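You operate a simulated robot arm through the tools that you are given. There is no shell and no other tool. Be economical: measure what you need, move in short steps, check, and stop when the job is done.

You run a simulated robot arm. Do the job below in one go: nothing can be reset, and whatever is moved stays where it is left.

JOB
Brush the slate clean, set the pointer to the ticket's grade and shut the pocket board.
Fine: put the brush back, and drop the red catch once the board is shut. Set down upright: blue hand brush. What is to be rubbed or washed off counts as gone when no trace of it is left.

Only the result counts: the job must be done as asked and must still hold three seconds after the hand-in. Knocking over, shifting, dropping, spilling or breaking anything else fails it.

ROBOT AND FRAMES
A 7-joint arm with a two-finger parallel gripper, fixed in place. Base frame: the origin is at the foot of the arm, x ahead of it, y to its left, z up. Lengths are in m, angles in degrees, forces in N, time in s.
With the tool pointing down near the work surface it reaches from about 0.22 to 0.74 m from the base axis. Its first joint turns from -166.0 to 166.0 degrees. Payload 1.57 kg.
The TCP is the grasp point between the finger pads, 0.03 m short of the fingertips. In the tool frame z runs along the fingers and y along their closing line. The gripper opens to 0.11 m. The fingers are 0.024 m wide and 0.012 m thick; the gripper's body (0.048 by 0.112 m) begins 0.078 m behind the TCP.
Orientation is that of the tool frame in the base frame, as a unit quaternion [w, x, y, z]. With the fingers straight down and closing along the base's y, the tool's x points along the base's -x, its y along +y and its z along -z.

CONTROLS
- The arm moves only by the tool servo_tool. Its argument "series" is one flat list of numbers, 7 for each row, row after row: the closure, from 0 (fully open) to 1 (shut), then the shift along the tool's x, y, z in units of 200 mm (1.0 is 200 mm), then the turn, a rotation vector about the tool's x, y, z in units of 45 degrees (1.0 is 45 degrees). In form: [gripper, dx, dy, dz, ax, ay, az, gripper, dx, dy, dz, ax, ay, az, ...]. A call has 1 to 10 rows; each row is the pose to reach, as a shift and turn from the pose commanded when the call began, along the tool's axes at that moment. A call with a number of a shift or a turn outside -1 to 1 is refused whole. Rows are played at 5 a second. More than 0.05 m and 8.6 degrees between two rows, or a gripper value outside its range, and nothing of the call is played. A pose out of reach is approached as far as the arm can. The call stops where the force on the tool passes 50 N (or 10 N more than at its start, if that is more) or the arm is blocked; 0.2 s more then pass. The fingers move at their own pace (about 0.045 m/s each) and stop on an object; they squeeze with about 36 N. The grip force told is the motor's: it shows also when the fingers shut on nothing. Time passes only in rows, and 0.2 s behind the last, so rows that repeat a pose let the fingers close. The reply holds the time, the measured pose of the TCP, the force on the tool along the base axes, the opening and the grip force, in the units named above and with some noise, with the torque about the TCP (base axes, N m) and any sound that the robot's microphone picked up.
- Cameras (640 x 400 px; columns grow to the right, rows downward): "scene" is fixed at [0.4005, 0.6513, 1.4568]; the picture's right is [-1.00, 0.02, 0.00], its down [0.01, 0.28, -0.96] and it looks along [-0.02, -0.96, -0.28] (base axes); focal length 337 px, centre (320, 200). "wrist" rides on the gripper at [0.07, 0.016, -0.141] in the tool frame; the picture's right is [-0.23, 0.97, 0.00], its down [-0.85, -0.20, -0.48] and it looks along [-0.47, -0.11, 0.88] (tool axes); focal length 222 px, centre (320, 200). There is no depth. A picture from a camera that has moved, and an enlarged one, comes with that camera's place and axes in the base frame and with its lens.
- camera(camera): a new picture of that camera. No time passes.
- raise_lower(by): slides the trunk up (or, below 0, down) by that many m; the arm rides with it, the base frame stays. It gives what a move gives, with no picture.
- inspect(camera, box): a new picture of the part [left, top, right, bottom] of that camera's present view, enlarged. No time passes.
- job_done(): hands the job in; it is judged then, once.

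Go step by step. Nothing tells you positions but the pictures and the camera data: compare them with the known pose of the tool, close in by small moves and look again before you grip or let go. The budget is 120 turns and 64 pictures, counting those below and the enlarged ones. Unless the task says otherwise, let go and move clear before handing in, and close with one line.

The tools are called by a JSON object that holds its "fn" and its "kwargs". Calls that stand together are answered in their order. servo_tool: Moves the arm, as the interface text tells. Its arguments: {"type":"object","properties":{"series":{"type":"array","items":{"type":"number"}}},"required":["series"]} The other tools are called the same way: raise_lower (by) slides the trunk up or down; camera (camera) takes a picture; inspect (camera, box) takes an enlarged picture of a part of a camera's view; job_done () hands the job in.

At the start:

```text
time: 0.0
tcp_pos: [0.1999, -0.2682, 1.3273]
ee_rot: [0.0, 0.0, 1.0, 0.0]
wrist_force: [0.1, -1.0, -0.7]
torque: [-0.02, 0.0, -0.01]
gripper_width: 0.1097
grip_force: 0.1
trunk travel left (down, up): [-0.525, 0.065]
```

scene: 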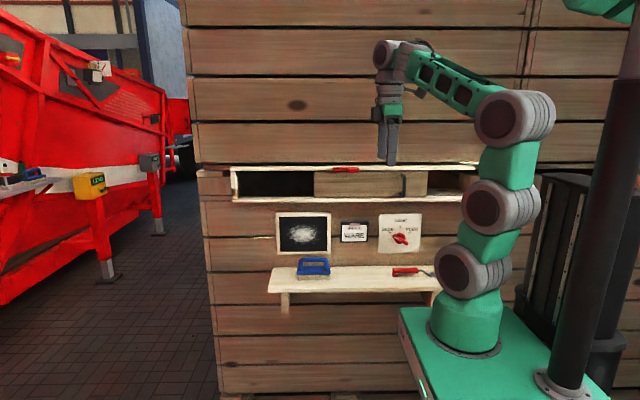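
wrist: 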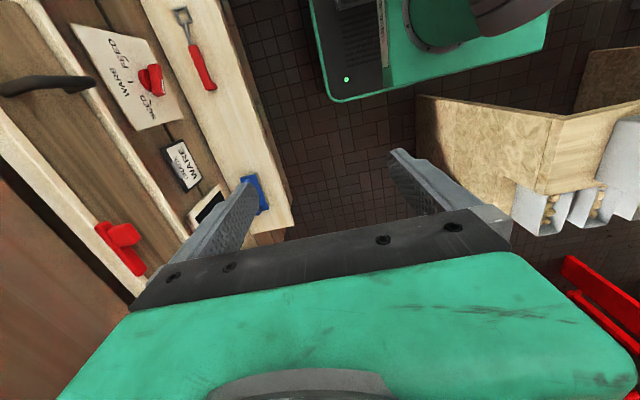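

I see a wall of boards with a slate, a ticket, a pointer dial, a shelf with the blue brush, and a sliding pocket board with a red catch above. I'll look closer first.

{"fn": "inspect", "kwargs": {"camera": "scene", "box": [220, 150, 500, 325]}}

{"fn": "inspect", "kwargs": {"camera": "scene", "box": [330, 205, 440, 285]}}

{"fn": "inspect", "kwargs": {"camera": "wrist", "box": [0, 0, 300, 300]}}

```text
2.29 times, centred on (360, 238) of scene
camera zoom: at [0.4005, 0.6513, 1.4568], right [-1.0, 0.02, 0.0], down [0.01, 0.28, -0.96], along [-0.02, -0.96, -0.28], focal length 769 px, centre (229, 114)
```

zoom: 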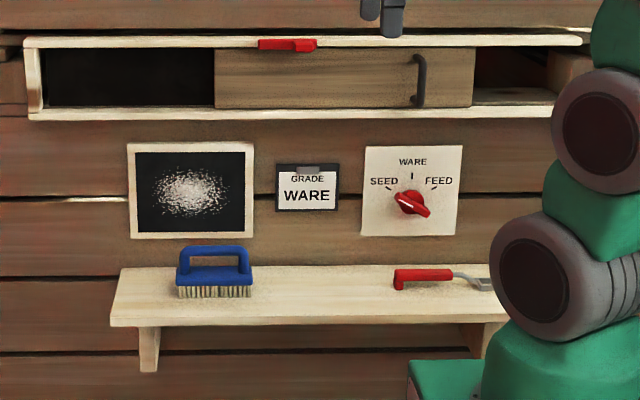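

```text
5.00 times, centred on (385, 245) of scene
camera zoom: at [0.4005, 0.6513, 1.4568], right [-1.0, 0.02, 0.0], down [0.01, 0.28, -0.96], along [-0.02, -0.96, -0.28], focal length 1683 px, centre (-5, -25)
```

zoom: 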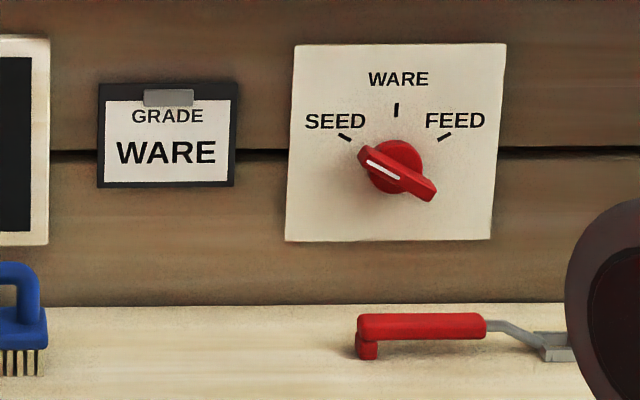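

```text
1.33 times, centred on (150, 150) of wrist
camera zoom: at [0.1285, -0.2505, 1.4696], right [0.23, 0.97, 0.0], down [0.86, -0.2, 0.48], along [0.47, -0.11, -0.88], focal length 296 px, centre (547, 267)
```

zoom: 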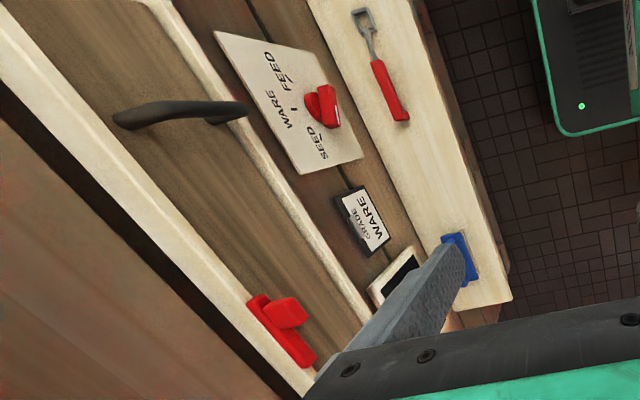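

The dial is at about (0.05, -0.60, 0.93), the slate centre at about (0.44, -0.62, 0.94) and the shelf top at about z 0.79. The ticket says WARE and the pointer is on SEED. Next I'll pitch the tool towards the wall to see it better.

{"fn": "servo_tool", "kwargs": {"series": [0, -0.07, 0.05, 0.1, 0.14, 0, 0, 0, -0.14, 0.1, 0.25, 0.28, 0, 0, 0, -0.21, 0.15, 0.4, 0.42, 0, 0, 0, -0.28, 0.2, 0.55, 0.56, 0, 0, 0, -0.35, 0.25, 0.7, 0.7, 0, 0, 0, -0.42, 0.3, 0.85, 0.85, 0, 0, 0, -0.5, 0.34, 1.0, 1.0, 0, 0]}}

```text
time: 1.0
tcp_pos: [0.2119, -0.2508, 1.3696]
ee_rot: [0.045, 0.094, 0.945, -0.309]
wrist_force: [0.6, 0.9, 0.2]
torque: [-0.05, -0.02, 0.01]
gripper_width: 0.1098
grip_force: 0.0
out of reach, approached as far as the arm can: row 4, 5
trunk travel left (down, up): [-0.525, 0.065]
stopped in row 5: the arm was blocked; the commanded pose is now the measured one
```

The arm got blocked folding close to the base. I'll check the picture before moving out.

{"fn": "camera", "kwargs": {"camera": "scene"}}

{"fn": "camera", "kwargs": {"camera": "wrist"}}

```text
58 pictures are left
```

scene: 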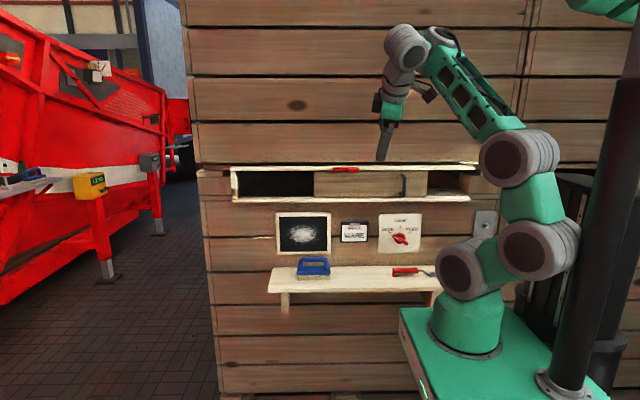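

```text
57 pictures are left
camera wrist: at [0.1431, -0.1427, 1.4657], right [0.42, 0.74, -0.53], down [0.78, 0.0, 0.62], along [0.46, -0.68, -0.58], focal length 222 px, centre (320, 200)
```

wrist: 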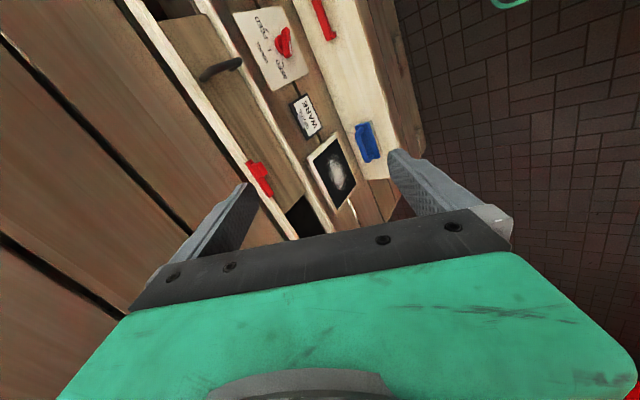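

I'll move outward (towards x≈0.38, y≈-0.35, z≈1.2) while levelling out the roll error, which should free the arm to pitch further.

{"fn": "servo_tool", "kwargs": {"series": [0, -0.13, 0.04, 0.16, 0, 0, -0.04, 0, -0.26, 0.09, 0.33, 0, 0, -0.09, 0, -0.39, 0.13, 0.5, 0, 0.01, -0.13, 0, -0.52, 0.18, 0.66, 0, 0.02, -0.18, 0, -0.65, 0.22, 0.83, 0, 0.03, -0.22, 0, -0.775, 0.265, 1.0, 0, 0.03, -0.26]}}

```text
time: 1.6
tcp_pos: [0.205, -0.2573, 1.4428]
ee_rot: [0.091, 0.132, 0.903, -0.399]
wrist_force: [-0.2, -0.2, -1.0]
torque: [0.0, 0.01, -0.03]
gripper_width: 0.1101
grip_force: 0.0
trunk travel left (down, up): [-0.525, 0.065]
stopped in row 2: the arm was blocked; the commanded pose is now the measured one
```

The arm moved up instead of out; something is blocking it. I'll look.

{"fn": "camera", "kwargs": {"camera": "scene"}}

```text
56 pictures are left
```

scene: 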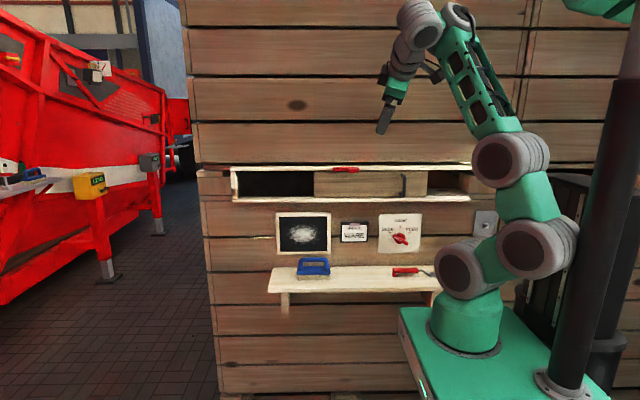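

I'll retrace to the tool-down start pose, then go outward with the tool down.

{"fn": "servo_tool", "kwargs": {"series": [0, 0.02, 0.05, 0.06, -0.14, 0.03, -0.05, 0, 0.05, 0.1, 0.11, -0.29, 0.07, -0.1, 0, 0.07, 0.15, 0.17, -0.43, 0.1, -0.14, 0, 0.09, 0.19, 0.23, -0.57, 0.13, -0.19, 0, 0.12, 0.24, 0.29, -0.71, 0.16, -0.24, 0, 0.14, 0.29, 0.34, -0.86, 0.2, -0.29, 0, 0.16, 0.34, 0.4, -1.0, 0.23, -0.33, 0, 0.16, 0.34, 0.4, -1.0, 0.23, -0.33]}}

```text
time: 3.4
tcp_pos: [0.1993, -0.2671, 1.3261]
ee_rot: [0.002, 0.008, 1.0, -0.014]
wrist_force: [0.5, -0.5, 0.3]
torque: [0.01, -0.01, 0.01]
gripper_width: 0.11
grip_force: 0.0
trunk travel left (down, up): [-0.525, 0.065]
```

Retraced. Now I move outward with the tool down.

{"fn": "servo_tool", "kwargs": {"series": [0, -0.12, -0.05, 0.1, 0, 0, 0, 0, -0.25, -0.1, 0.2, 0, 0, 0, 0, -0.37, -0.15, 0.3, 0, 0, 0, 0, -0.5, -0.2, 0.42, 0, 0, 0, 0, -0.62, -0.25, 0.54, 0, 0, 0, 0, -0.75, -0.3, 0.65, 0, 0, 0, 0, -0.87, -0.35, 0.75, 0, 0, 0, 0, -1.0, -0.4, 0.85, 0, 0, 0]}}

{"fn": "camera", "kwargs": {"camera": "wrist"}}

{"fn": "camera", "kwargs": {"camera": "scene"}}

```text
time: 5.2
tcp_pos: [0.3987, -0.3563, 1.1593]
ee_rot: [0.001, 0.008, 1.0, -0.015]
wrist_force: [0.2, -1.0, 0.5]
torque: [0.01, -0.01, -0.01]
gripper_width: 0.1099
grip_force: 0.0
trunk travel left (down, up): [-0.525, 0.065]
```

```text
55 pictures are left
camera wrist: at [0.3288, -0.3335, 1.3004], right [0.24, 0.97, -0.03], down [0.85, -0.2, 0.49], along [0.47, -0.14, -0.87], focal length 222 px, centre (320, 200)
```

wrist: 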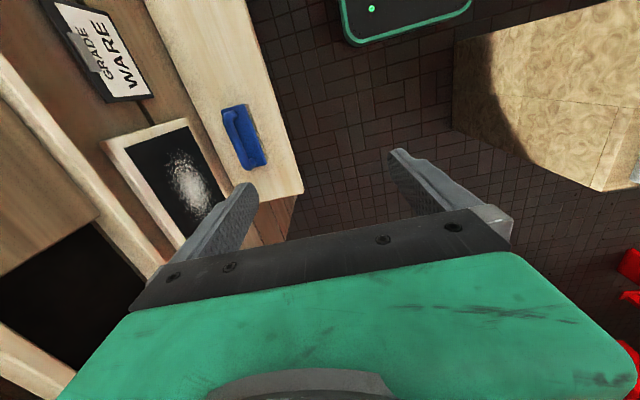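

```text
54 pictures are left
```

scene: 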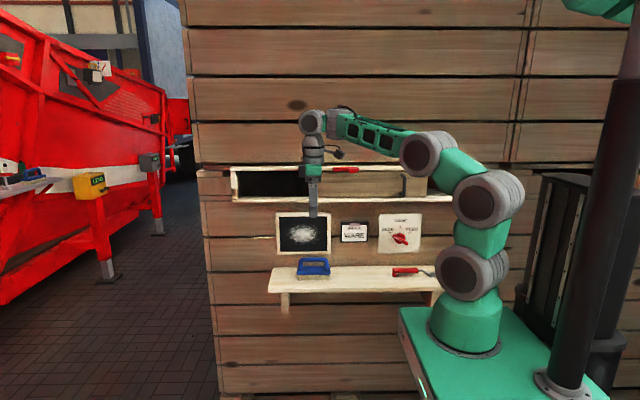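

{"fn": "inspect", "kwargs": {"camera": "wrist", "box": [190, 80, 310, 190]}}

{"fn": "inspect", "kwargs": {"camera": "scene", "box": [280, 245, 350, 290]}}

```text
3.64 times, centred on (250, 135) of wrist
camera zoom: at [0.3288, -0.3335, 1.3004], right [0.24, 0.97, -0.03], down [0.85, -0.2, 0.49], along [0.47, -0.14, -0.87], focal length 808 px, centre (574, 436)
```

zoom: 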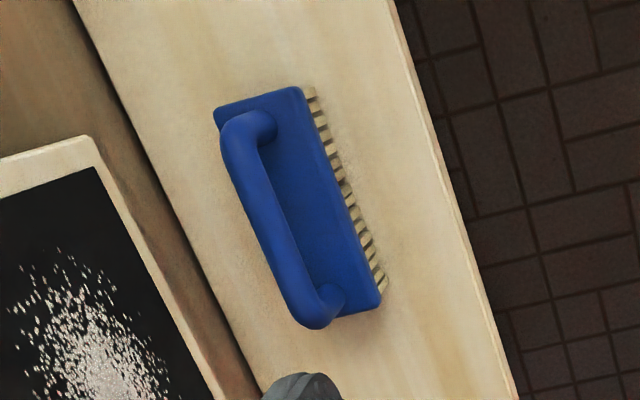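

```text
8.89 times, centred on (315, 268) of scene
camera zoom: at [0.4005, 0.6513, 1.4568], right [-1.0, 0.02, 0.0], down [0.01, 0.28, -0.96], along [-0.02, -0.96, -0.28], focal length 2992 px, centre (364, -400)
```

zoom: 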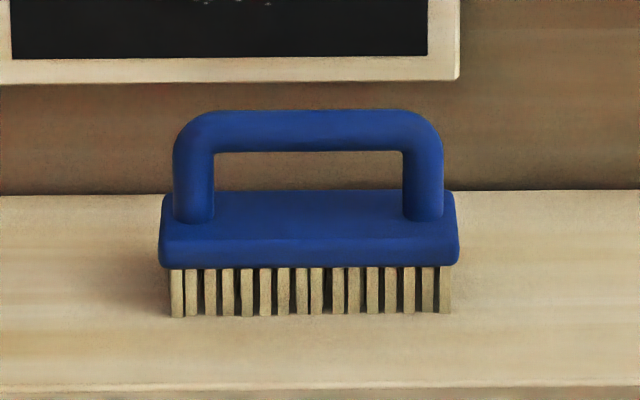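

The brush handle bar (18 mm thick, along x) is at about (0.397, -0.535, 0.868). I'll approach from above with a slight 12° tilt, so that the wrist stays clear of the pocket rail, and the fingers half closed.

{"fn": "servo_tool", "kwargs": {"series": [0.45, 0, -0.1, 0.12, 0.03, 0, 0, 0.45, 0, -0.2, 0.24, 0.06, 0, 0, 0.45, 0, -0.3, 0.36, 0.1, 0, 0, 0.45, 0, -0.4, 0.48, 0.13, 0, 0, 0.45, 0, -0.5, 0.6, 0.17, 0, 0, 0.45, 0, -0.6, 0.72, 0.2, 0, 0, 0.45, 0, -0.7, 0.82, 0.23, 0, 0, 0.45, 0, -0.7, 0.82, 0.23, 0, 0]}}

{"fn": "camera", "kwargs": {"camera": "wrist"}}

{"fn": "camera", "kwargs": {"camera": "scene"}}

```text
time: 7.0
tcp_pos: [0.4235, -0.5343, 1.0168]
ee_rot: [0.0, 0.008, 0.995, -0.104]
wrist_force: [0.3, -0.6, -0.7]
torque: [0.02, 0.05, 0.0]
gripper_width: 0.0606
grip_force: 0.1
out of reach, approached as far as the arm can: row 4, 5, 6, 7, 8
trunk travel left (down, up): [-0.525, 0.065]
```

```text
51 pictures are left
camera wrist: at [0.3528, -0.4866, 1.1529], right [0.24, 0.95, -0.2], down [0.85, -0.11, 0.51], along [0.46, -0.3, -0.84], focal length 222 px, centre (320, 200)
```

wrist: 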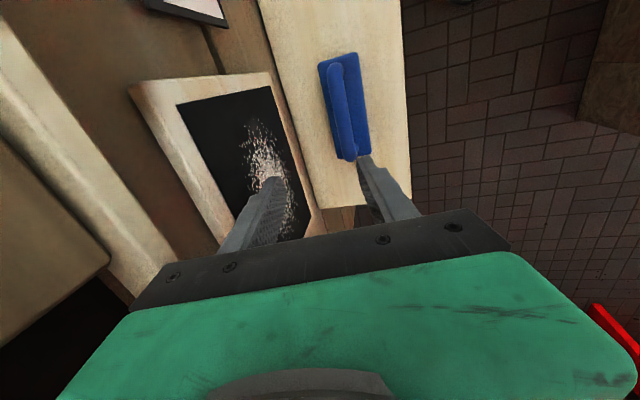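

```text
50 pictures are left
```

scene: 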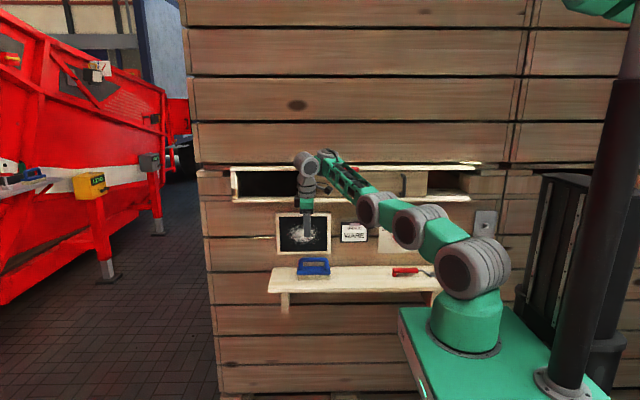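

The arm stopped short of the commanded pose (it reported out of reach), though it is almost over the brush. A lower wrist should be easier to reach, so I'll step down a little and check.

{"fn": "servo_tool", "kwargs": {"series": [0.45, 0, -0.03, 0.09, 0, 0, 0, 0.45, 0, -0.06, 0.18, 0, 0, 0, 0.45, 0, -0.095, 0.275, 0, 0, 0, 0.45, 0, -0.095, 0.275, 0, 0, 0]}}

```text
time: 8.1
tcp_pos: [0.4219, -0.5569, 0.9724]
ee_rot: [0.002, 0.003, 0.994, -0.107]
wrist_force: [2.4, 49.4, 16.8]
torque: [-6.21, -0.16, 1.21]
gripper_width: 0.0607
grip_force: 0.1
trunk travel left (down, up): [-0.525, 0.065]
stopped in row 4: the force on the tool passed its limit (the readings are from after the stop); the commanded pose is now the measured one
```

The gripper body touched the lower rail of the pocket (contact at about z 1.10). I'll back off from the wall and over the brush in x.

{"fn": "servo_tool", "kwargs": {"series": [0.45, 0.03, 0.08, -0.02, 0, 0, 0, 0.45, 0.06, 0.18, -0.04, 0, 0, 0, 0.45, 0.1, 0.28, -0.06, 0, 0, 0, 0.45, 0.125, 0.38, -0.08, 0, 0, 0, 0.45, 0.125, 0.38, -0.08, 0, 0, 0]}}

```text
time: 9.3
tcp_pos: [0.4295, -0.5339, 0.9713]
ee_rot: [0.002, 0.007, 0.994, -0.105]
wrist_force: [-0.1, 0.2, 0.3]
torque: [-0.03, 0.02, 0.01]
gripper_width: 0.0606
grip_force: 0.0
out of reach, approached as far as the arm can: row 2, 3, 4, 5
trunk travel left (down, up): [-0.525, 0.065]
```

Inward motion is refused, so the arm looks straightened or at a joint limit. I'll view the arm shape.

{"fn": "inspect", "kwargs": {"camera": "scene", "box": [250, 130, 550, 360]}}

```text
1.74 times, centred on (400, 245) of scene
camera zoom: at [0.4005, 0.6513, 1.4568], right [-1.0, 0.02, 0.0], down [0.01, 0.28, -0.96], along [-0.02, -0.96, -0.28], focal length 585 px, centre (181, 122)
```

zoom: 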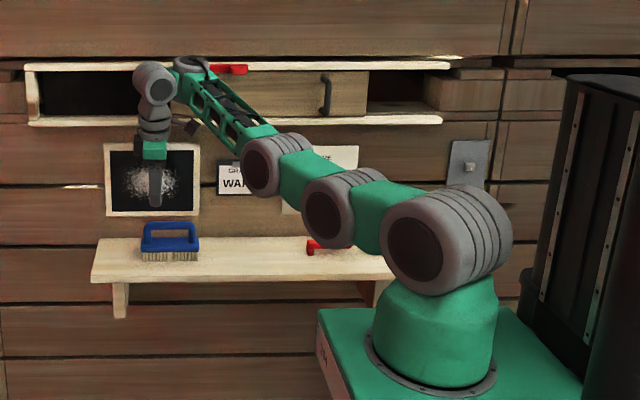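

The arm is stretched straight. I'll go back up and inward to re-bend the elbow, then use the trunk to come down instead.

{"fn": "servo_tool", "kwargs": {"series": [0.45, 0.0, 0.0, -0.15, 0, 0, 0, 0.45, 0.0, 0.0, -0.35, 0, 0, 0, 0.45, 0.03, 0.08, -0.55, 0, 0, 0, 0.45, 0.06, 0.16, -0.7, 0, 0, 0, 0.45, 0.1, 0.26, -0.85, 0, 0, 0, 0.45, 0.15, 0.34, -1.0, 0, 0, 0, 0.45, 0.15, 0.44, -1.0, 0, 0, 0, 0.45, 0.15, 0.44, -1.0, 0, 0, 0]}}

```text
time: 11.1
tcp_pos: [0.4259, -0.4363, 1.1799]
ee_rot: [0.001, 0.008, 0.995, -0.104]
wrist_force: [-0.5, -0.2, -1.3]
torque: [-0.01, 0.02, 0.03]
gripper_width: 0.0603
grip_force: 0.1
out of reach, approached as far as the arm can: row 1, 2, 3, 4, 5, 6, 7, 8
trunk travel left (down, up): [-0.525, 0.065]
```

Still stretched. I'll test whether a clear inward move re-bends the elbow.

{"fn": "servo_tool", "kwargs": {"series": [0.45, 0.1, 0.12, -0.03, 0, 0, 0, 0.45, 0.2, 0.24, -0.05, 0, 0, 0, 0.45, 0.3, 0.36, -0.08, 0, 0, 0, 0.45, 0.4, 0.48, -0.1, 0, 0, 0, 0.45, 0.5, 0.6, -0.13, 0, 0, 0, 0.45, 0.5, 0.6, -0.13, 0, 0, 0]}}

{"fn": "inspect", "kwargs": {"camera": "scene", "box": [250, 60, 590, 360]}}

```text
time: 12.5
tcp_pos: [0.3603, -0.3369, 1.2632]
ee_rot: [0.0, 0.008, 0.995, -0.103]
wrist_force: [-0.4, -0.7, 0.3]
torque: [-0.01, 0.0, -0.03]
gripper_width: 0.0606
grip_force: 0.0
out of reach, approached as far as the arm can: row 1, 2, 3, 4, 5, 6
trunk travel left (down, up): [-0.525, 0.065]
```

```text
1.33 times, centred on (420, 210) of scene
camera zoom: at [0.4005, 0.6513, 1.4568], right [-1.0, 0.02, 0.0], down [0.01, 0.28, -0.96], along [-0.02, -0.96, -0.28], focal length 449 px, centre (187, 187)
```

zoom: 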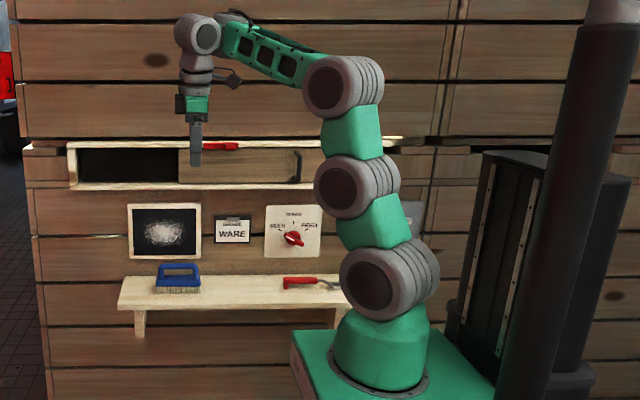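

The elbow does bend. I suspect the pitch tilt drives a wrist joint to its limit, so I'll remove the tilt and try descending with the tool straight down.

{"fn": "servo_tool", "kwargs": {"series": [0.45, 0, 0, 0, -0.14, 0, 0, 0.45, 0, 0, 0, -0.27, 0, 0, 0.45, -0.04, -0.03, 0.17, -0.27, 0, 0, 0.45, -0.08, -0.06, 0.34, -0.27, 0, 0, 0.45, -0.12, -0.08, 0.51, -0.27, 0, 0, 0.45, -0.16, -0.11, 0.68, -0.27, 0, 0, 0.45, -0.2, -0.127, 0.85, -0.27, 0, 0, 0.45, -0.2, -0.127, 0.85, -0.27, 0, 0]}}

{"fn": "inspect", "kwargs": {"camera": "scene", "box": [250, 60, 590, 360]}}

```text
time: 14.3
tcp_pos: [0.4005, -0.3965, 1.1029]
ee_rot: [0.003, 0.008, 1.0, 0.0]
wrist_force: [-0.2, 0.4, 0.0]
torque: [0.02, 0.03, -0.02]
gripper_width: 0.0607
grip_force: 0.1
out of reach, approached as far as the arm can: row 2
trunk travel left (down, up): [-0.525, 0.065]
```

```text
1.33 times, centred on (420, 210) of scene
camera zoom: at [0.4005, 0.6513, 1.4568], right [-1.0, 0.02, 0.0], down [0.01, 0.28, -0.96], along [-0.02, -0.96, -0.28], focal length 449 px, centre (187, 187)
```

zoom: 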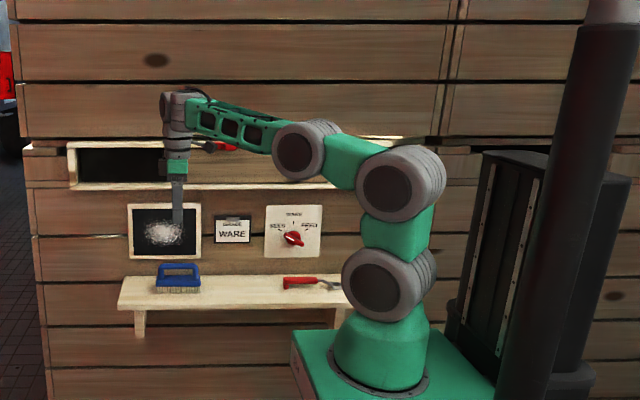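

With zero tilt it works fine. I'll probe which tilt directions are free: outward in the arm plane (rows 1-2), then sideways (rows 5-6).

{"fn": "servo_tool", "kwargs": {"series": [0.45, 0, 0, 0, 0.13, -0.13, 0, 0.45, 0, 0, 0, 0.26, -0.26, 0, 0.45, 0, 0, 0, 0.39, -0.39, 0, 0.45, 0, 0, 0, 0.26, -0.26, 0, 0.45, 0, 0, 0, 0.13, -0.13, 0, 0.45, 0, 0, 0, 0, 0, 0, 0.45, 0, 0, 0, 0.13, 0.13, 0, 0.45, 0, 0, 0, 0.26, 0.26, 0, 0.45, 0, 0, 0, 0.13, 0.13, 0, 0.45, 0, 0, 0, 0, 0, 0]}}

```text
time: 16.5
tcp_pos: [0.4005, -0.3986, 1.102]
ee_rot: [0.002, 0.01, 1.0, 0.002]
wrist_force: [0.5, -0.1, -0.3]
torque: [0.01, 0.03, 0.02]
gripper_width: 0.0606
grip_force: 0.1
out of reach, approached as far as the arm can: row 1, 2, 3, 4
trunk travel left (down, up): [-0.525, 0.065]
```

Outward pitch is limited but sideways tilt is free. I'll approach the brush with a small sideways tilt, which also clears the rail.

{"fn": "servo_tool", "kwargs": {"series": [0.45, 0, -0.07, 0.12, 0.04, 0.04, 0, 0.45, 0, -0.14, 0.24, 0.08, 0.08, 0, 0.45, 0.01, -0.22, 0.36, 0.12, 0.12, 0, 0.45, 0.01, -0.3, 0.48, 0.16, 0.16, 0, 0.45, 0.01, -0.39, 0.6, 0.2, 0.2, 0, 0.45, 0.02, -0.48, 0.71, 0.22, 0.22, 0, 0.45, 0.02, -0.48, 0.71, 0.22, 0.22, 0]}}

{"fn": "camera", "kwargs": {"camera": "scene"}}

{"fn": "camera", "kwargs": {"camera": "wrist"}}

```text
time: 18.1
tcp_pos: [0.3972, -0.4936, 0.9612]
ee_rot: [-0.084, 0.008, 0.993, -0.086]
wrist_force: [0.1, -0.6, -0.1]
torque: [-0.02, 0.01, -0.02]
gripper_width: 0.0606
grip_force: 0.1
trunk travel left (down, up): [-0.525, 0.065]
```

```text
46 pictures are left
```

scene: 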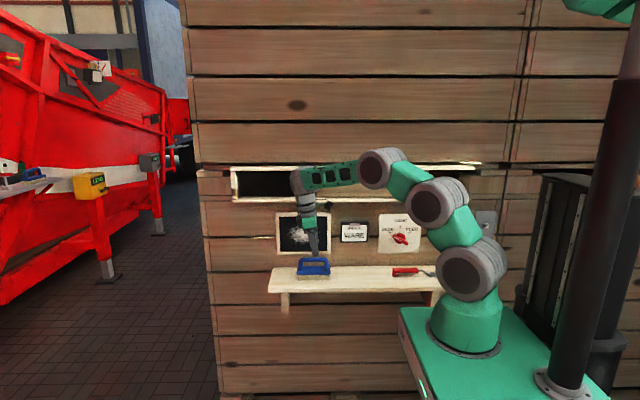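

```text
45 pictures are left
camera wrist: at [0.3505, -0.4508, 1.1071], right [0.22, 0.95, -0.2], down [0.92, -0.14, 0.36], along [0.31, -0.27, -0.91], focal length 222 px, centre (320, 200)
```

wrist: 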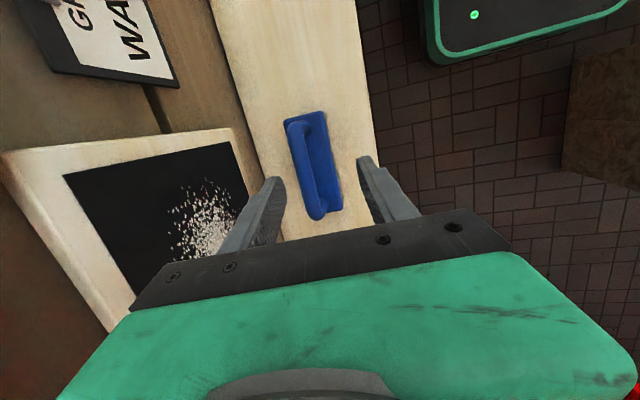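

The fingers now line up with the brush bar at about (0.394, -0.533, 0.868). I'll descend around it.

{"fn": "servo_tool", "kwargs": {"series": [0.45, -0.02, -0.06, 0.1, 0, 0, 0, 0.45, -0.04, -0.1, 0.2, 0, 0, 0, 0.45, -0.05, -0.12, 0.32, 0, 0, 0, 0.45, -0.065, -0.12, 0.44, 0, 0, 0, 0.45, -0.065, -0.12, 0.44, 0, 0, 0]}}

{"fn": "inspect", "kwargs": {"camera": "scene", "box": [270, 200, 360, 290]}}

{"fn": "inspect", "kwargs": {"camera": "wrist", "box": [230, 100, 430, 240]}}

```text
time: 19.3
tcp_pos: [0.3951, -0.5317, 0.8756]
ee_rot: [-0.084, 0.008, 0.993, -0.084]
wrist_force: [-0.1, 0.0, -0.7]
torque: [0.01, -0.02, -0.01]
gripper_width: 0.0606
grip_force: 0.1
trunk travel left (down, up): [-0.525, 0.065]
```

```text
4.44 times, centred on (315, 245) of scene
camera zoom: at [0.4005, 0.6513, 1.4568], right [-1.0, 0.02, 0.0], down [0.01, 0.28, -0.96], along [-0.02, -0.96, -0.28], focal length 1496 px, centre (342, 0)
```

zoom: 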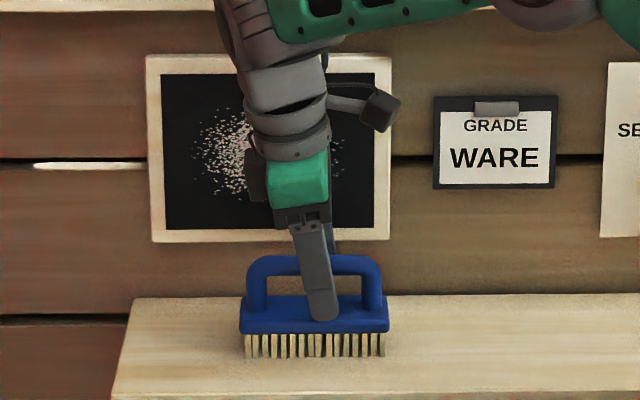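

```text
2.86 times, centred on (330, 170) of wrist
camera zoom: at [0.3489, -0.489, 1.0227], right [0.22, 0.95, -0.2], down [0.92, -0.14, 0.36], along [0.31, -0.27, -0.91], focal length 635 px, centre (291, 286)
```

zoom: 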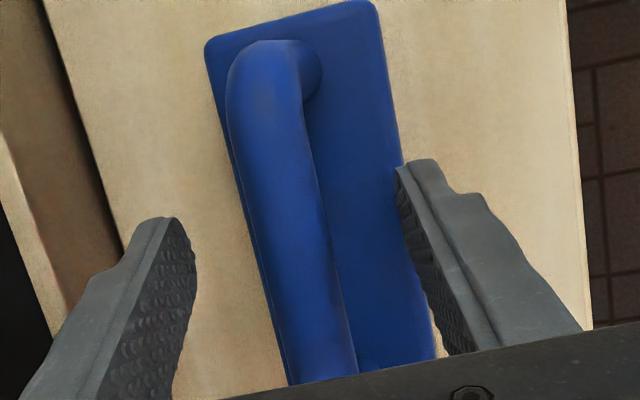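

Aligned. Closing on the bar.

{"fn": "servo_tool", "kwargs": {"series": [0.7, 0, 0, 0, 0, 0, 0, 1, 0, 0, 0, 0, 0, 0, 1, 0, 0, 0, 0, 0, 0, 1, 0, 0, 0, 0, 0, 0, 1, 0, 0, 0, 0, 0, 0]}}

```text
time: 20.5
tcp_pos: [0.3938, -0.5318, 0.8773]
ee_rot: [-0.083, 0.007, 0.993, -0.085]
wrist_force: [-1.1, -0.1, -0.2]
torque: [0.01, 0.01, -0.01]
gripper_width: 0.017
grip_force: 32.1
trunk travel left (down, up): [-0.525, 0.065]
```

Gripped (17 mm). Lifting and backing away from the wall.

{"fn": "servo_tool", "kwargs": {"series": [1, 0.015, -0.015, -0.1, 0, 0, 0, 1, 0.025, -0.025, -0.145, 0, 0, 0, 1, 0.03, 0.12, -0.22, 0, 0, 0, 1, 0.05, 0.25, -0.3, 0, 0, 0, 1, 0.07, 0.36, -0.45, 0, 0, 0, 1, 0.1, 0.45, -0.6, 0, 0, 0, 1, 0.13, 0.53, -0.75, 0, 0, 0, 1, 0.155, 0.6, -0.9, 0, 0, 0, 1, 0.155, 0.6, -0.9, 0, 0, 0]}}

{"fn": "camera", "kwargs": {"camera": "scene"}}

```text
time: 22.5
tcp_pos: [0.3956, -0.3818, 1.0361]
ee_rot: [-0.083, 0.009, 0.993, -0.085]
wrist_force: [0.4, -0.1, -0.7]
torque: [-0.02, 0.02, -0.05]
gripper_width: 0.0171
grip_force: 32.5
trunk travel left (down, up): [-0.525, 0.065]
```

```text
42 pictures are left
```

scene: 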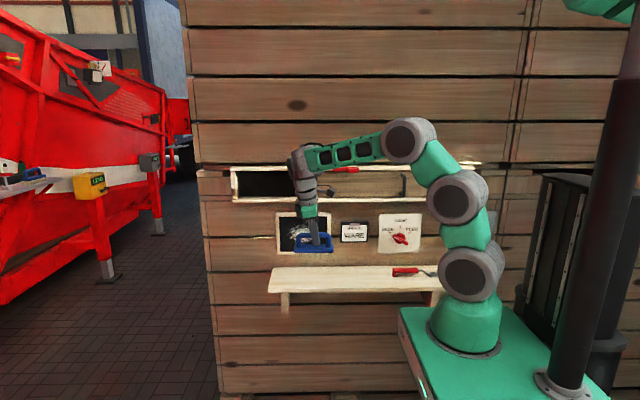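

The brush is held firmly. To get the tool horizontal past the outward wrist limit, I'll swing it sideways (pointing about azimuth -150°) and later yaw it to face the wall.

{"fn": "servo_tool", "kwargs": {"series": [1, 0.14, -0.03, 0, 0.086, 0.147, 0, 1, 0.28, -0.05, 0, 0.172, 0.294, 0, 1, 0.42, -0.08, 0, 0.258, 0.441, 0, 1, 0.56, -0.1, 0, 0.344, 0.588, 0, 1, 0.71, -0.125, -0.01, 0.43, 0.735, 0, 1, 0.71, -0.125, -0.01, 0.43, 0.735, 0]}}

```text
time: 23.9
tcp_pos: [0.2558, -0.4018, 1.0666]
ee_rot: [-0.362, 0.018, 0.9, -0.243]
wrist_force: [0.1, -0.4, -0.4]
torque: [0.05, -0.04, 0.0]
gripper_width: 0.0172
grip_force: 32.4
trunk travel left (down, up): [-0.525, 0.065]
```

{"fn": "servo_tool", "kwargs": {"series": [1, 0, 0, 0, 0.086, 0.147, 0, 1, 0, 0, 0, 0.172, 0.294, 0, 1, 0, 0, 0, 0.258, 0.441, 0, 1, 0, 0, 0, 0.344, 0.588, 0, 1, 0, 0, 0, 0.43, 0.735, 0, 1, 0, 0, 0, 0.43, 0.735, 0]}}

{"fn": "camera", "kwargs": {"camera": "scene"}}

```text
time: 25.3
tcp_pos: [0.1108, -0.2619, 0.9702]
ee_rot: [-0.593, 0.022, 0.712, -0.375]
wrist_force: [0.6, 0.6, -0.5]
torque: [0.06, -0.04, 0.06]
gripper_width: 0.0172
grip_force: 32.2
out of reach, approached as far as the arm can: row 1, 2, 3, 4, 5, 6
trunk travel left (down, up): [-0.525, 0.065]
```

```text
41 pictures are left
```

scene: 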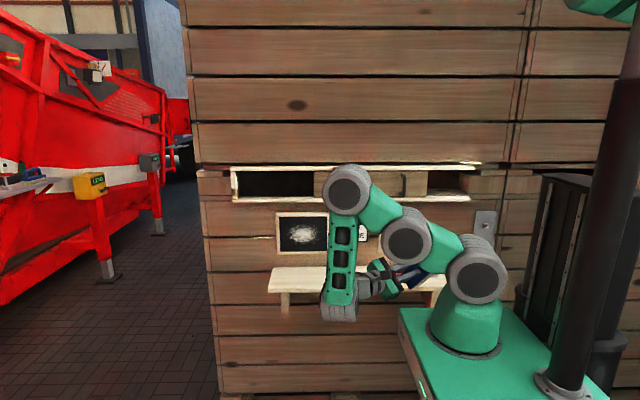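

{"fn": "inspect", "kwargs": {"camera": "scene", "box": [300, 150, 460, 340]}}

{"fn": "camera", "kwargs": {"camera": "wrist"}}

```text
2.11 times, centred on (380, 245) of scene
camera zoom: at [0.4005, 0.6513, 1.4568], right [-1.0, 0.02, 0.0], down [0.01, 0.28, -0.96], along [-0.02, -0.96, -0.28], focal length 709 px, centre (194, 105)
```

zoom: 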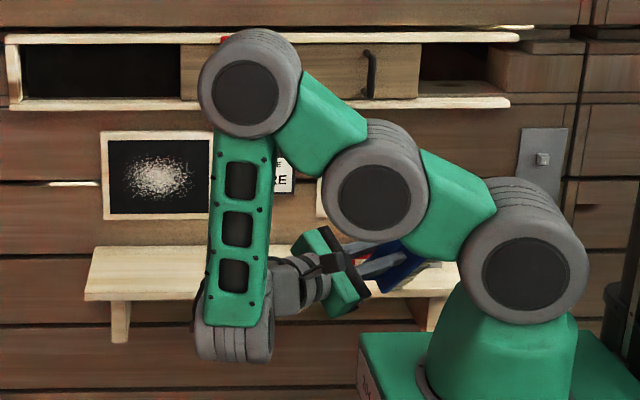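

```text
39 pictures are left
camera wrist: at [0.2035, -0.1438, 1.0214], right [-0.34, 0.59, -0.73], down [0.75, -0.31, -0.59], along [-0.57, -0.75, -0.34], focal length 222 px, centre (320, 200)
```

wrist: 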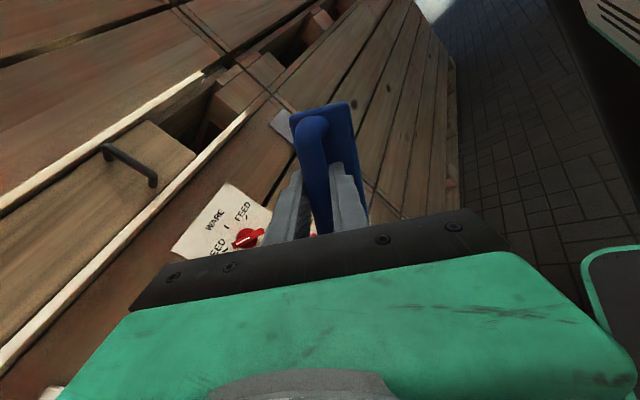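

The pictures and refusals tell me the arm has no in-plane wrist pitch: the forearm stays square to the tool. So I should re-grip the brush with the tool leaning about 45° towards the wall and the trunk lowered. First I reverse the swing.

{"fn": "servo_tool", "kwargs": {"series": [1, -0.02, -0.16, -0.04, -0.07, -0.12, 0, 1, -0.04, -0.32, -0.08, -0.14, -0.245, 0, 1, -0.065, -0.48, -0.125, -0.215, -0.367, 0, 1, -0.09, -0.64, -0.17, -0.287, -0.49, 0, 1, -0.11, -0.8, -0.21, -0.358, -0.61, 0, 1, -0.13, -0.965, -0.25, -0.43, -0.735, 0, 1, -0.13, -0.965, -0.25, -0.43, -0.735, 0]}}

```text
time: 26.9
tcp_pos: [0.2352, -0.3905, 1.0514]
ee_rot: [-0.361, 0.017, 0.9, -0.243]
wrist_force: [0.4, 0.0, -0.9]
torque: [0.06, -0.03, 0.03]
gripper_width: 0.017
grip_force: 31.8
out of reach, approached as far as the arm can: row 1, 2
trunk travel left (down, up): [-0.525, 0.065]
```

{"fn": "servo_tool", "kwargs": {"series": [1, -0.105, -0.006, -0.083, -0.07, -0.12, 0, 1, -0.21, -0.012, -0.166, -0.14, -0.245, 0, 1, -0.315, -0.02, -0.25, -0.215, -0.367, 0, 1, -0.42, -0.026, -0.333, -0.287, -0.49, 0, 1, -0.525, -0.033, -0.416, -0.358, -0.61, 0, 1, -0.63, -0.04, -0.5, -0.43, -0.735, 0, 1, -0.63, -0.04, -0.5, -0.43, -0.735, 0]}}

```text
time: 28.5
tcp_pos: [0.3944, -0.3805, 1.0376]
ee_rot: [-0.084, 0.008, 0.993, -0.085]
wrist_force: [-0.6, -0.3, -0.3]
torque: [-0.03, 0.0, -0.01]
gripper_width: 0.017
grip_force: 32.4
trunk travel left (down, up): [-0.525, 0.065]
```

Back above the shelf. Now I lower the brush to its original place.

{"fn": "servo_tool", "kwargs": {"series": [1, -0.03, -0.06, 0.15, 0, 0, 0, 1, -0.05, -0.13, 0.3, 0, 0, 0, 1, -0.08, -0.19, 0.45, 0, 0, 0, 1, -0.1, -0.25, 0.59, 0, 0, 0, 1, -0.11, -0.42, 0.66, 0, 0, 0, 1, -0.12, -0.54, 0.72, 0, 0, 0, 1, -0.13, -0.635, 0.76, 0, 0, 0, 1, -0.145, -0.62, 0.84, 0, 0, 0, 1, -0.153, -0.61, 0.895, 0, 0, 0, 1, -0.153, -0.61, 0.895, 0, 0, 0]}}

{"fn": "inspect", "kwargs": {"camera": "scene", "box": [270, 150, 370, 290]}}

```text
time: 30.7
tcp_pos: [0.3936, -0.5313, 0.8775]
ee_rot: [-0.085, 0.007, 0.993, -0.085]
wrist_force: [-0.3, 0.4, -1.1]
torque: [0.0, 0.02, 0.01]
gripper_width: 0.0171
grip_force: 32.0
trunk travel left (down, up): [-0.525, 0.065]
```

```text
2.86 times, centred on (320, 220) of scene
camera zoom: at [0.4005, 0.6513, 1.4568], right [-1.0, 0.02, 0.0], down [0.01, 0.28, -0.96], along [-0.02, -0.96, -0.28], focal length 962 px, centre (320, 143)
```

zoom: 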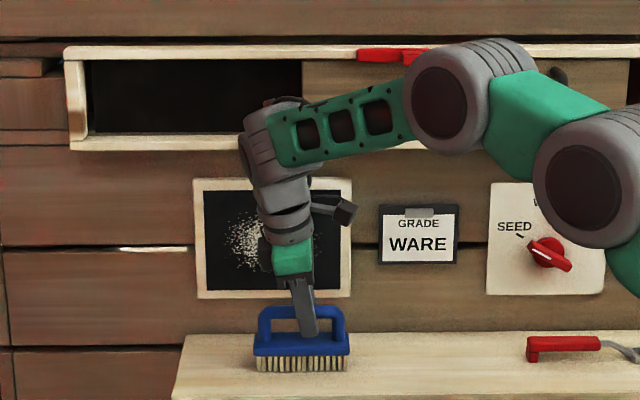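

The brush stands on the shelf again. The close view suggests the wrist was at a singularity (first wrist axis parallel to the tool), so tilt direction must be swung around rather than pushed through. I'll release and back out.

{"fn": "servo_tool", "kwargs": {"series": [0.45, 0, 0, 0, 0, 0, 0, 0.45, 0, 0, 0, 0, 0, 0, 0.45, 0, 0, 0, 0, 0, 0, 0.45, 0, 0, -0.15, 0, 0, 0, 0.45, 0, 0, -0.35, 0, 0, 0, 0.45, 0, 0.2, -0.5, 0, 0, 0, 0.45, 0, 0.4, -0.6, 0, 0, 0, 0.45, 0, 0.5, -0.75, 0, 0, 0, 0.45, 0, 0.5, -0.75, 0, 0, 0]}}

```text
time: 32.7
tcp_pos: [0.419, -0.4063, 1.0089]
ee_rot: [-0.084, 0.009, 0.993, -0.085]
wrist_force: [-0.4, -0.4, -0.3]
torque: [-0.03, -0.04, -0.04]
gripper_width: 0.0605
grip_force: 0.1
trunk travel left (down, up): [-0.525, 0.065]
```

I'll test the swing: tilt a bit more sideways, then rotate the tilt direction round to point at the wall.

{"fn": "servo_tool", "kwargs": {"series": [0.45, 0, 0, 0, 0.09, 0.09, 0, 0.45, 0, 0, 0, 0.176, 0.176, 0, 0.45, 0, 0, 0, 0.24, 0.075, 0, 0.45, 0, 0, 0, 0.305, -0.027, 0, 0.45, 0, 0, 0, 0.325, -0.12, 0, 0.45, 0, 0, 0, 0.339, -0.217, 0, 0.45, 0, 0, 0, 0.339, -0.217, 0]}}

{"fn": "inspect", "kwargs": {"camera": "scene", "box": [250, 80, 550, 300]}}

```text
time: 34.3
tcp_pos: [0.4197, -0.4075, 1.0075]
ee_rot: [0.001, -0.011, 0.976, -0.216]
wrist_force: [-0.7, -0.1, 0.1]
torque: [0.0, -0.06, 0.0]
gripper_width: 0.0606
grip_force: 0.0
trunk travel left (down, up): [-0.525, 0.065]
```

```text
1.82 times, centred on (400, 190) of scene
camera zoom: at [0.4005, 0.6513, 1.4568], right [-1.0, 0.02, 0.0], down [0.01, 0.28, -0.96], along [-0.02, -0.96, -0.28], focal length 612 px, centre (174, 218)
```

zoom: 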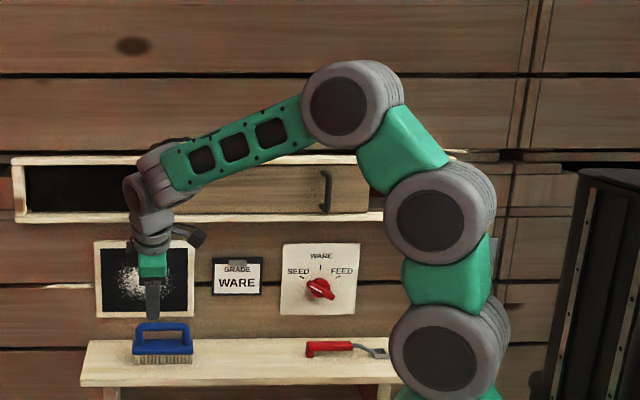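

That works with no reach complaint: 25° towards the wall. I continue the pitch to about 70°.

{"fn": "servo_tool", "kwargs": {"series": [0.45, 0, 0, 0, 0.17, 0, 0, 0.45, 0, 0, 0, 0.34, 0, 0, 0.45, 0, 0, 0, 0.51, 0, 0, 0.45, 0, 0, 0, 0.68, 0, 0, 0.45, 0, 0, 0, 0.84, 0, 0, 0.45, 0, 0, 0, 1.0, 0, 0, 0.45, 0, 0, 0, 1.0, 0, 0]}}

{"fn": "inspect", "kwargs": {"camera": "scene", "box": [250, 80, 550, 300]}}

{"fn": "camera", "kwargs": {"camera": "wrist"}}

```text
time: 35.9
tcp_pos: [0.4178, -0.4068, 1.0078]
ee_rot: [0.005, -0.011, 0.819, -0.574]
wrist_force: [-0.2, 0.4, 0.0]
torque: [0.01, 0.01, -0.05]
gripper_width: 0.0605
grip_force: 0.0
trunk travel left (down, up): [-0.525, 0.065]
```

```text
1.82 times, centred on (400, 190) of scene
camera zoom: at [0.4005, 0.6513, 1.4568], right [-1.0, 0.02, 0.0], down [0.01, 0.28, -0.96], along [-0.02, -0.96, -0.28], focal length 612 px, centre (174, 218)
```

zoom: 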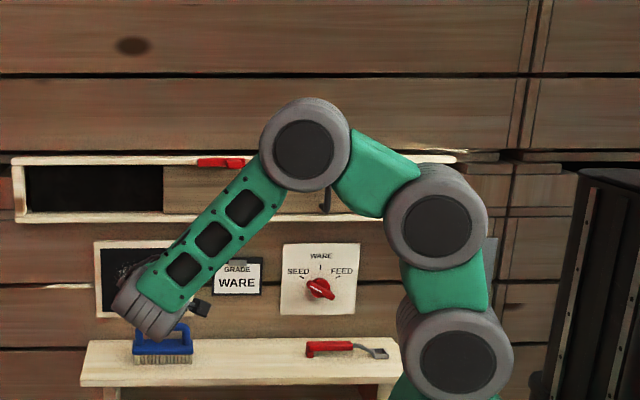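

```text
35 pictures are left
camera wrist: at [0.3458, -0.2693, 1.0409], right [0.22, 0.34, -0.92], down [0.85, 0.4, 0.35], along [0.48, -0.85, -0.2], focal length 222 px, centre (320, 200)
```

wrist: 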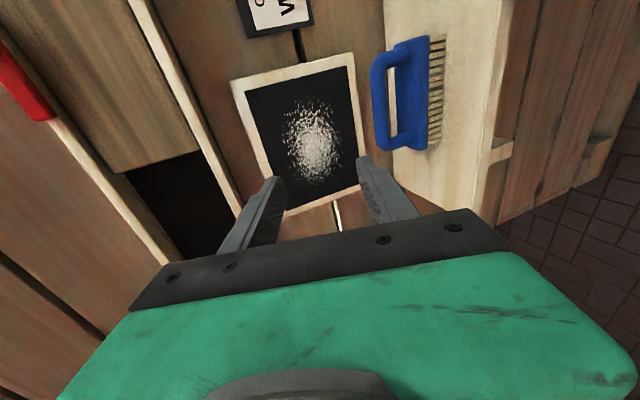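

The pitch problem is solved. The slate interior spans about x 0.345–0.535, z 0.87–1.025, and the chalk about x 0.36–0.51, z 0.90–0.985. Now I go back to 25° pitch above the brush to re-grip.

{"fn": "servo_tool", "kwargs": {"series": [0.62, 0.02, 0.01, 0.05, -0.16, 0, 0, 0.62, 0.04, 0.03, 0.13, -0.33, 0, 0, 0.62, 0.06, 0.05, 0.22, -0.5, 0, 0, 0.62, 0.08, 0.07, 0.32, -0.67, 0, 0, 0.62, 0.1, 0.085, 0.41, -0.84, 0, 0, 0.62, 0.12, 0.1, 0.495, -1.0, 0, 0, 0.62, 0.12, 0.1, 0.495, -1.0, 0, 0]}}

{"fn": "inspect", "kwargs": {"camera": "wrist", "box": [200, 70, 440, 240]}}

```text
time: 37.5
tcp_pos: [0.3967, -0.4934, 0.9543]
ee_rot: [0.0, -0.012, 0.976, -0.215]
wrist_force: [0.9, 0.3, -0.3]
torque: [0.02, 0.0, 0.0]
gripper_width: 0.0417
grip_force: 0.0
trunk travel left (down, up): [-0.525, 0.065]
```

```text
2.35 times, centred on (320, 155) of wrist
camera zoom: at [0.3249, -0.4203, 1.0765], right [0.21, 0.89, -0.41], down [0.86, 0.04, 0.51], along [0.47, -0.46, -0.75], focal length 523 px, centre (320, 306)
```

zoom: 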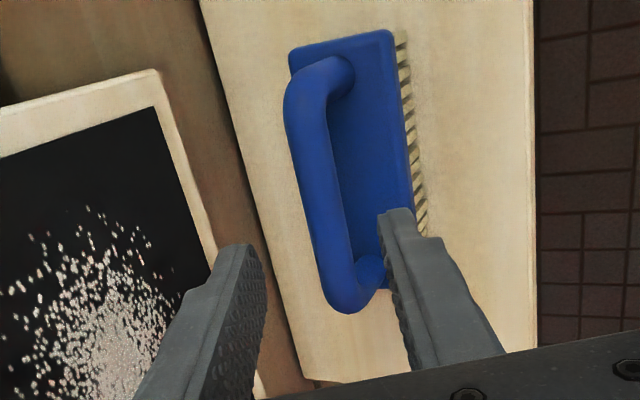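

The bar is at about (0.391, -0.531, 0.868) and the approach lines up. Advancing and gripping.

{"fn": "servo_tool", "kwargs": {"series": [0.62, 0.01, 0, 0.13, 0, 0, 0, 0.62, 0.02, 0, 0.27, 0, 0, 0, 0.62, 0.02, 0, 0.396, 0, 0, 0, 0.62, 0.02, 0, 0.396, 0, 0, 0, 0.8, 0.02, 0, 0.396, 0, 0, 0, 1, 0.02, 0, 0.396, 0, 0, 0, 1, 0.02, 0, 0.396, 0, 0, 0, 1, 0.02, 0, 0.396, 0, 0, 0]}}

{"fn": "inspect", "kwargs": {"camera": "wrist", "box": [200, 70, 440, 240]}}

```text
time: 39.3
tcp_pos: [0.3933, -0.5276, 0.8822]
ee_rot: [0.001, -0.012, 0.976, -0.217]
wrist_force: [-0.5, 0.4, 0.8]
torque: [-0.04, 0.0, 0.03]
gripper_width: 0.017
grip_force: 32.1
trunk travel left (down, up): [-0.525, 0.065]
```

```text
2.35 times, centred on (320, 155) of wrist
camera zoom: at [0.3215, -0.4539, 1.0045], right [0.21, 0.89, -0.41], down [0.86, 0.04, 0.51], along [0.47, -0.46, -0.75], focal length 523 px, centre (320, 306)
```

zoom: 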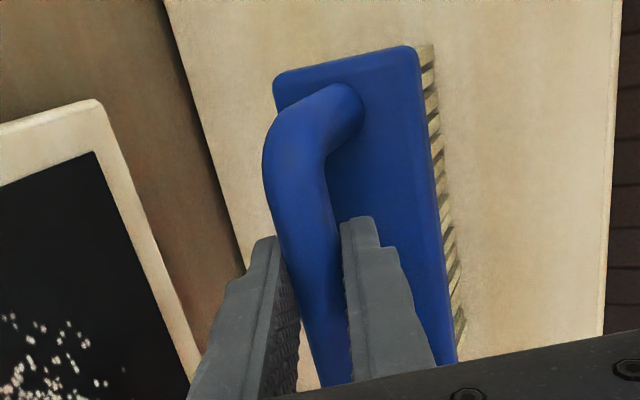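

Gripped. Lift and back away.

{"fn": "servo_tool", "kwargs": {"series": [1, 0, -0.04, -0.08, 0, 0, 0, 1, 0, -0.063, -0.136, 0, 0, 0, 1, -0.03, 0.03, -0.25, 0, 0, 0, 1, -0.06, 0.13, -0.37, 0, 0, 0, 1, -0.09, 0.22, -0.48, 0, 0, 0, 1, -0.12, 0.31, -0.58, 0, 0, 0, 1, -0.15, 0.39, -0.67, 0, 0, 0, 1, -0.185, 0.465, -0.755, 0, 0, 0, 1, -0.185, 0.465, -0.755, 0, 0, 0]}}

{"fn": "servo_tool", "kwargs": {"series": [1, 0, 0, 0, 0.14, 0, 0, 1, 0, 0, 0, 0.28, 0, 0, 1, 0, 0, 0, 0.42, 0, 0, 1, 0, 0, 0, 0.56, 0, 0, 1, 0, 0, 0, 0.7, 0, 0, 1, 0, 0, 0, 0.85, 0, 0, 1, 0, 0, 0, 1.0, 0, 0, 1, 0, 0, 0, 1.0, 0, 0]}}

{"fn": "servo_tool", "kwargs": {"series": [1, 0, 0, 0, 0.14, 0, 0, 1, 0, 0, 0, 0.28, 0, 0, 1, 0, 0, 0, 0.42, 0, 0, 1, 0, 0, 0, 0.56, 0, 0, 1, 0, 0, 0, 0.7, 0, 0, 1, 0, 0, 0, 0.85, 0, 0, 1, 0, 0, 0, 1.0, 0, 0, 1, 0, 0, 0, 1.0, 0, 0]}}

{"fn": "camera", "kwargs": {"camera": "scene"}}

{"fn": "camera", "kwargs": {"camera": "wrist"}}

```text
time: 41.3
tcp_pos: [0.4265, -0.3785, 0.9818]
ee_rot: [0.0, -0.01, 0.976, -0.216]
wrist_force: [-1.2, 0.5, -2.2]
torque: [0.01, 0.01, 0.01]
gripper_width: 0.017
grip_force: 32.2
trunk travel left (down, up): [-0.525, 0.065]
```

```text
time: 43.1
tcp_pos: [0.4277, -0.3792, 0.9806]
ee_rot: [0.005, -0.011, 0.819, -0.574]
wrist_force: [-0.6, 0.0, -1.1]
torque: [0.06, 0.02, -0.02]
gripper_width: 0.017
grip_force: 32.0
trunk travel left (down, up): [-0.525, 0.065]
```

```text
time: 44.9
tcp_pos: [0.473, -0.5006, 1.0078]
ee_rot: [-0.015, 0.027, -0.554, 0.832]
wrist_force: [3.0, -1.2, 7.3]
torque: [0.56, -0.09, -0.3]
gripper_width: 0.0171
grip_force: 31.9
out of reach, approached as far as the arm can: row 3, 4, 5, 6, 7, 8
trunk travel left (down, up): [-0.525, 0.065]
```

```text
32 pictures are left
```

scene: 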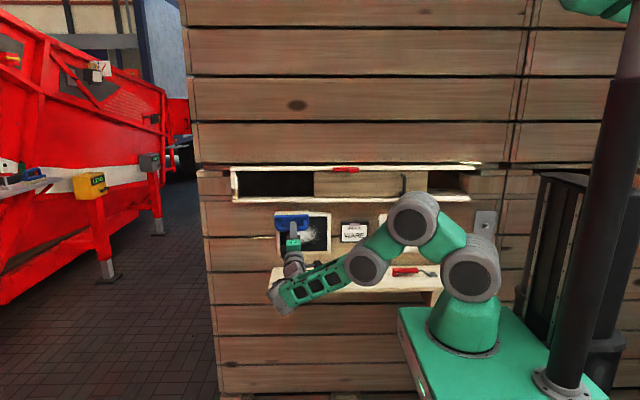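

```text
31 pictures are left
camera wrist: at [0.3941, -0.3794, 0.9406], right [0.22, -0.36, -0.9], down [0.82, 0.57, -0.03], along [0.52, -0.74, 0.43], focal length 222 px, centre (320, 200)
```

wrist: 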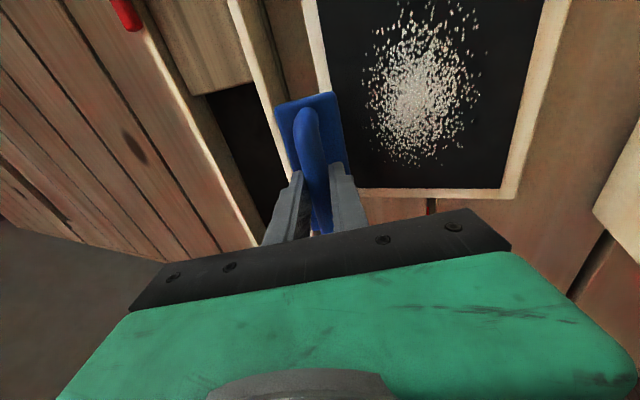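

The last part of the pitch went beyond the joint range and the brush came close to the slate's frame. I back off at once, then lower the trunk so that the forearm is better placed.

{"fn": "servo_tool", "kwargs": {"series": [1, 0.03, -0.02, -0.15, 0, 0, 0, 1, 0.06, -0.03, -0.3, -0.1, 0, 0, 1, 0.1, -0.05, -0.42, -0.25, 0, 0, 1, 0.13, -0.07, -0.5, -0.4, 0, 0, 1, 0.16, -0.08, -0.56, -0.55, 0, 0, 1, 0.19, -0.09, -0.6, -0.7, 0, 0, 1, 0.215, -0.1, -0.61, -0.85, 0, 0, 1, 0.215, -0.1, -0.61, -1.0, 0, 0, 1, 0.215, -0.1, -0.61, -1.0, 0, 0]}}

{"fn": "inspect", "kwargs": {"camera": "scene", "box": [250, 130, 530, 320]}}

```text
time: 46.9
tcp_pos: [0.4214, -0.3827, 0.9809]
ee_rot: [0.008, -0.03, 0.83, -0.557]
wrist_force: [0.7, -0.2, -1.6]
torque: [0.12, -0.02, -0.02]
gripper_width: 0.0167
grip_force: 32.0
out of reach, approached as far as the arm can: row 1, 2, 3
trunk travel left (down, up): [-0.525, 0.065]
```

```text
2.11 times, centred on (390, 225) of scene
camera zoom: at [0.4005, 0.6513, 1.4568], right [-1.0, 0.02, 0.0], down [0.01, 0.28, -0.96], along [-0.02, -0.96, -0.28], focal length 709 px, centre (173, 147)
```

zoom: 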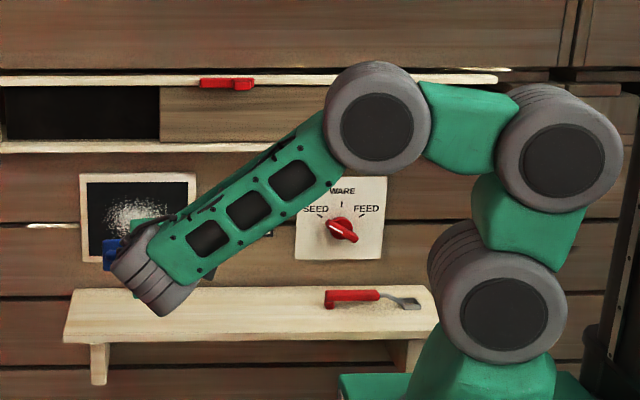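

Backed off cleanly. I raise the tool 0.2 m, then lower the trunk 0.22 m so the arm sits lower relative to the slate.

{"fn": "servo_tool", "kwargs": {"series": [1, 0, -0.15, -0.08, 0, 0, 0, 1, 0, -0.3, -0.16, 0, 0, 0, 1, 0, -0.45, -0.24, 0, 0, 0, 1, 0, -0.6, -0.32, 0, 0, 0, 1, 0, -0.75, -0.4, 0, 0, 0, 1, 0, -0.885, -0.47, 0, 0, 0, 1, 0, -0.885, -0.47, 0, 0, 0]}}

{"fn": "raise_lower", "kwargs": {"by": -0.22}}

```text
time: 48.5
tcp_pos: [0.4238, -0.3611, 1.1802]
ee_rot: [0.008, -0.029, 0.83, -0.557]
wrist_force: [0.1, 0.8, -0.9]
torque: [0.06, 0.02, 0.02]
gripper_width: 0.017
grip_force: 31.8
trunk travel left (down, up): [-0.525, 0.065]
```

```text
time: 50.9
tcp_pos: [0.4247, -0.362, 0.9605]
ee_rot: [0.009, -0.03, 0.83, -0.557]
wrist_force: [0.5, 0.0, -1.1]
torque: [0.08, 0.02, 0.03]
gripper_width: 0.0167
grip_force: 32.4
trunk travel left (down, up): [-0.305, 0.285]
```

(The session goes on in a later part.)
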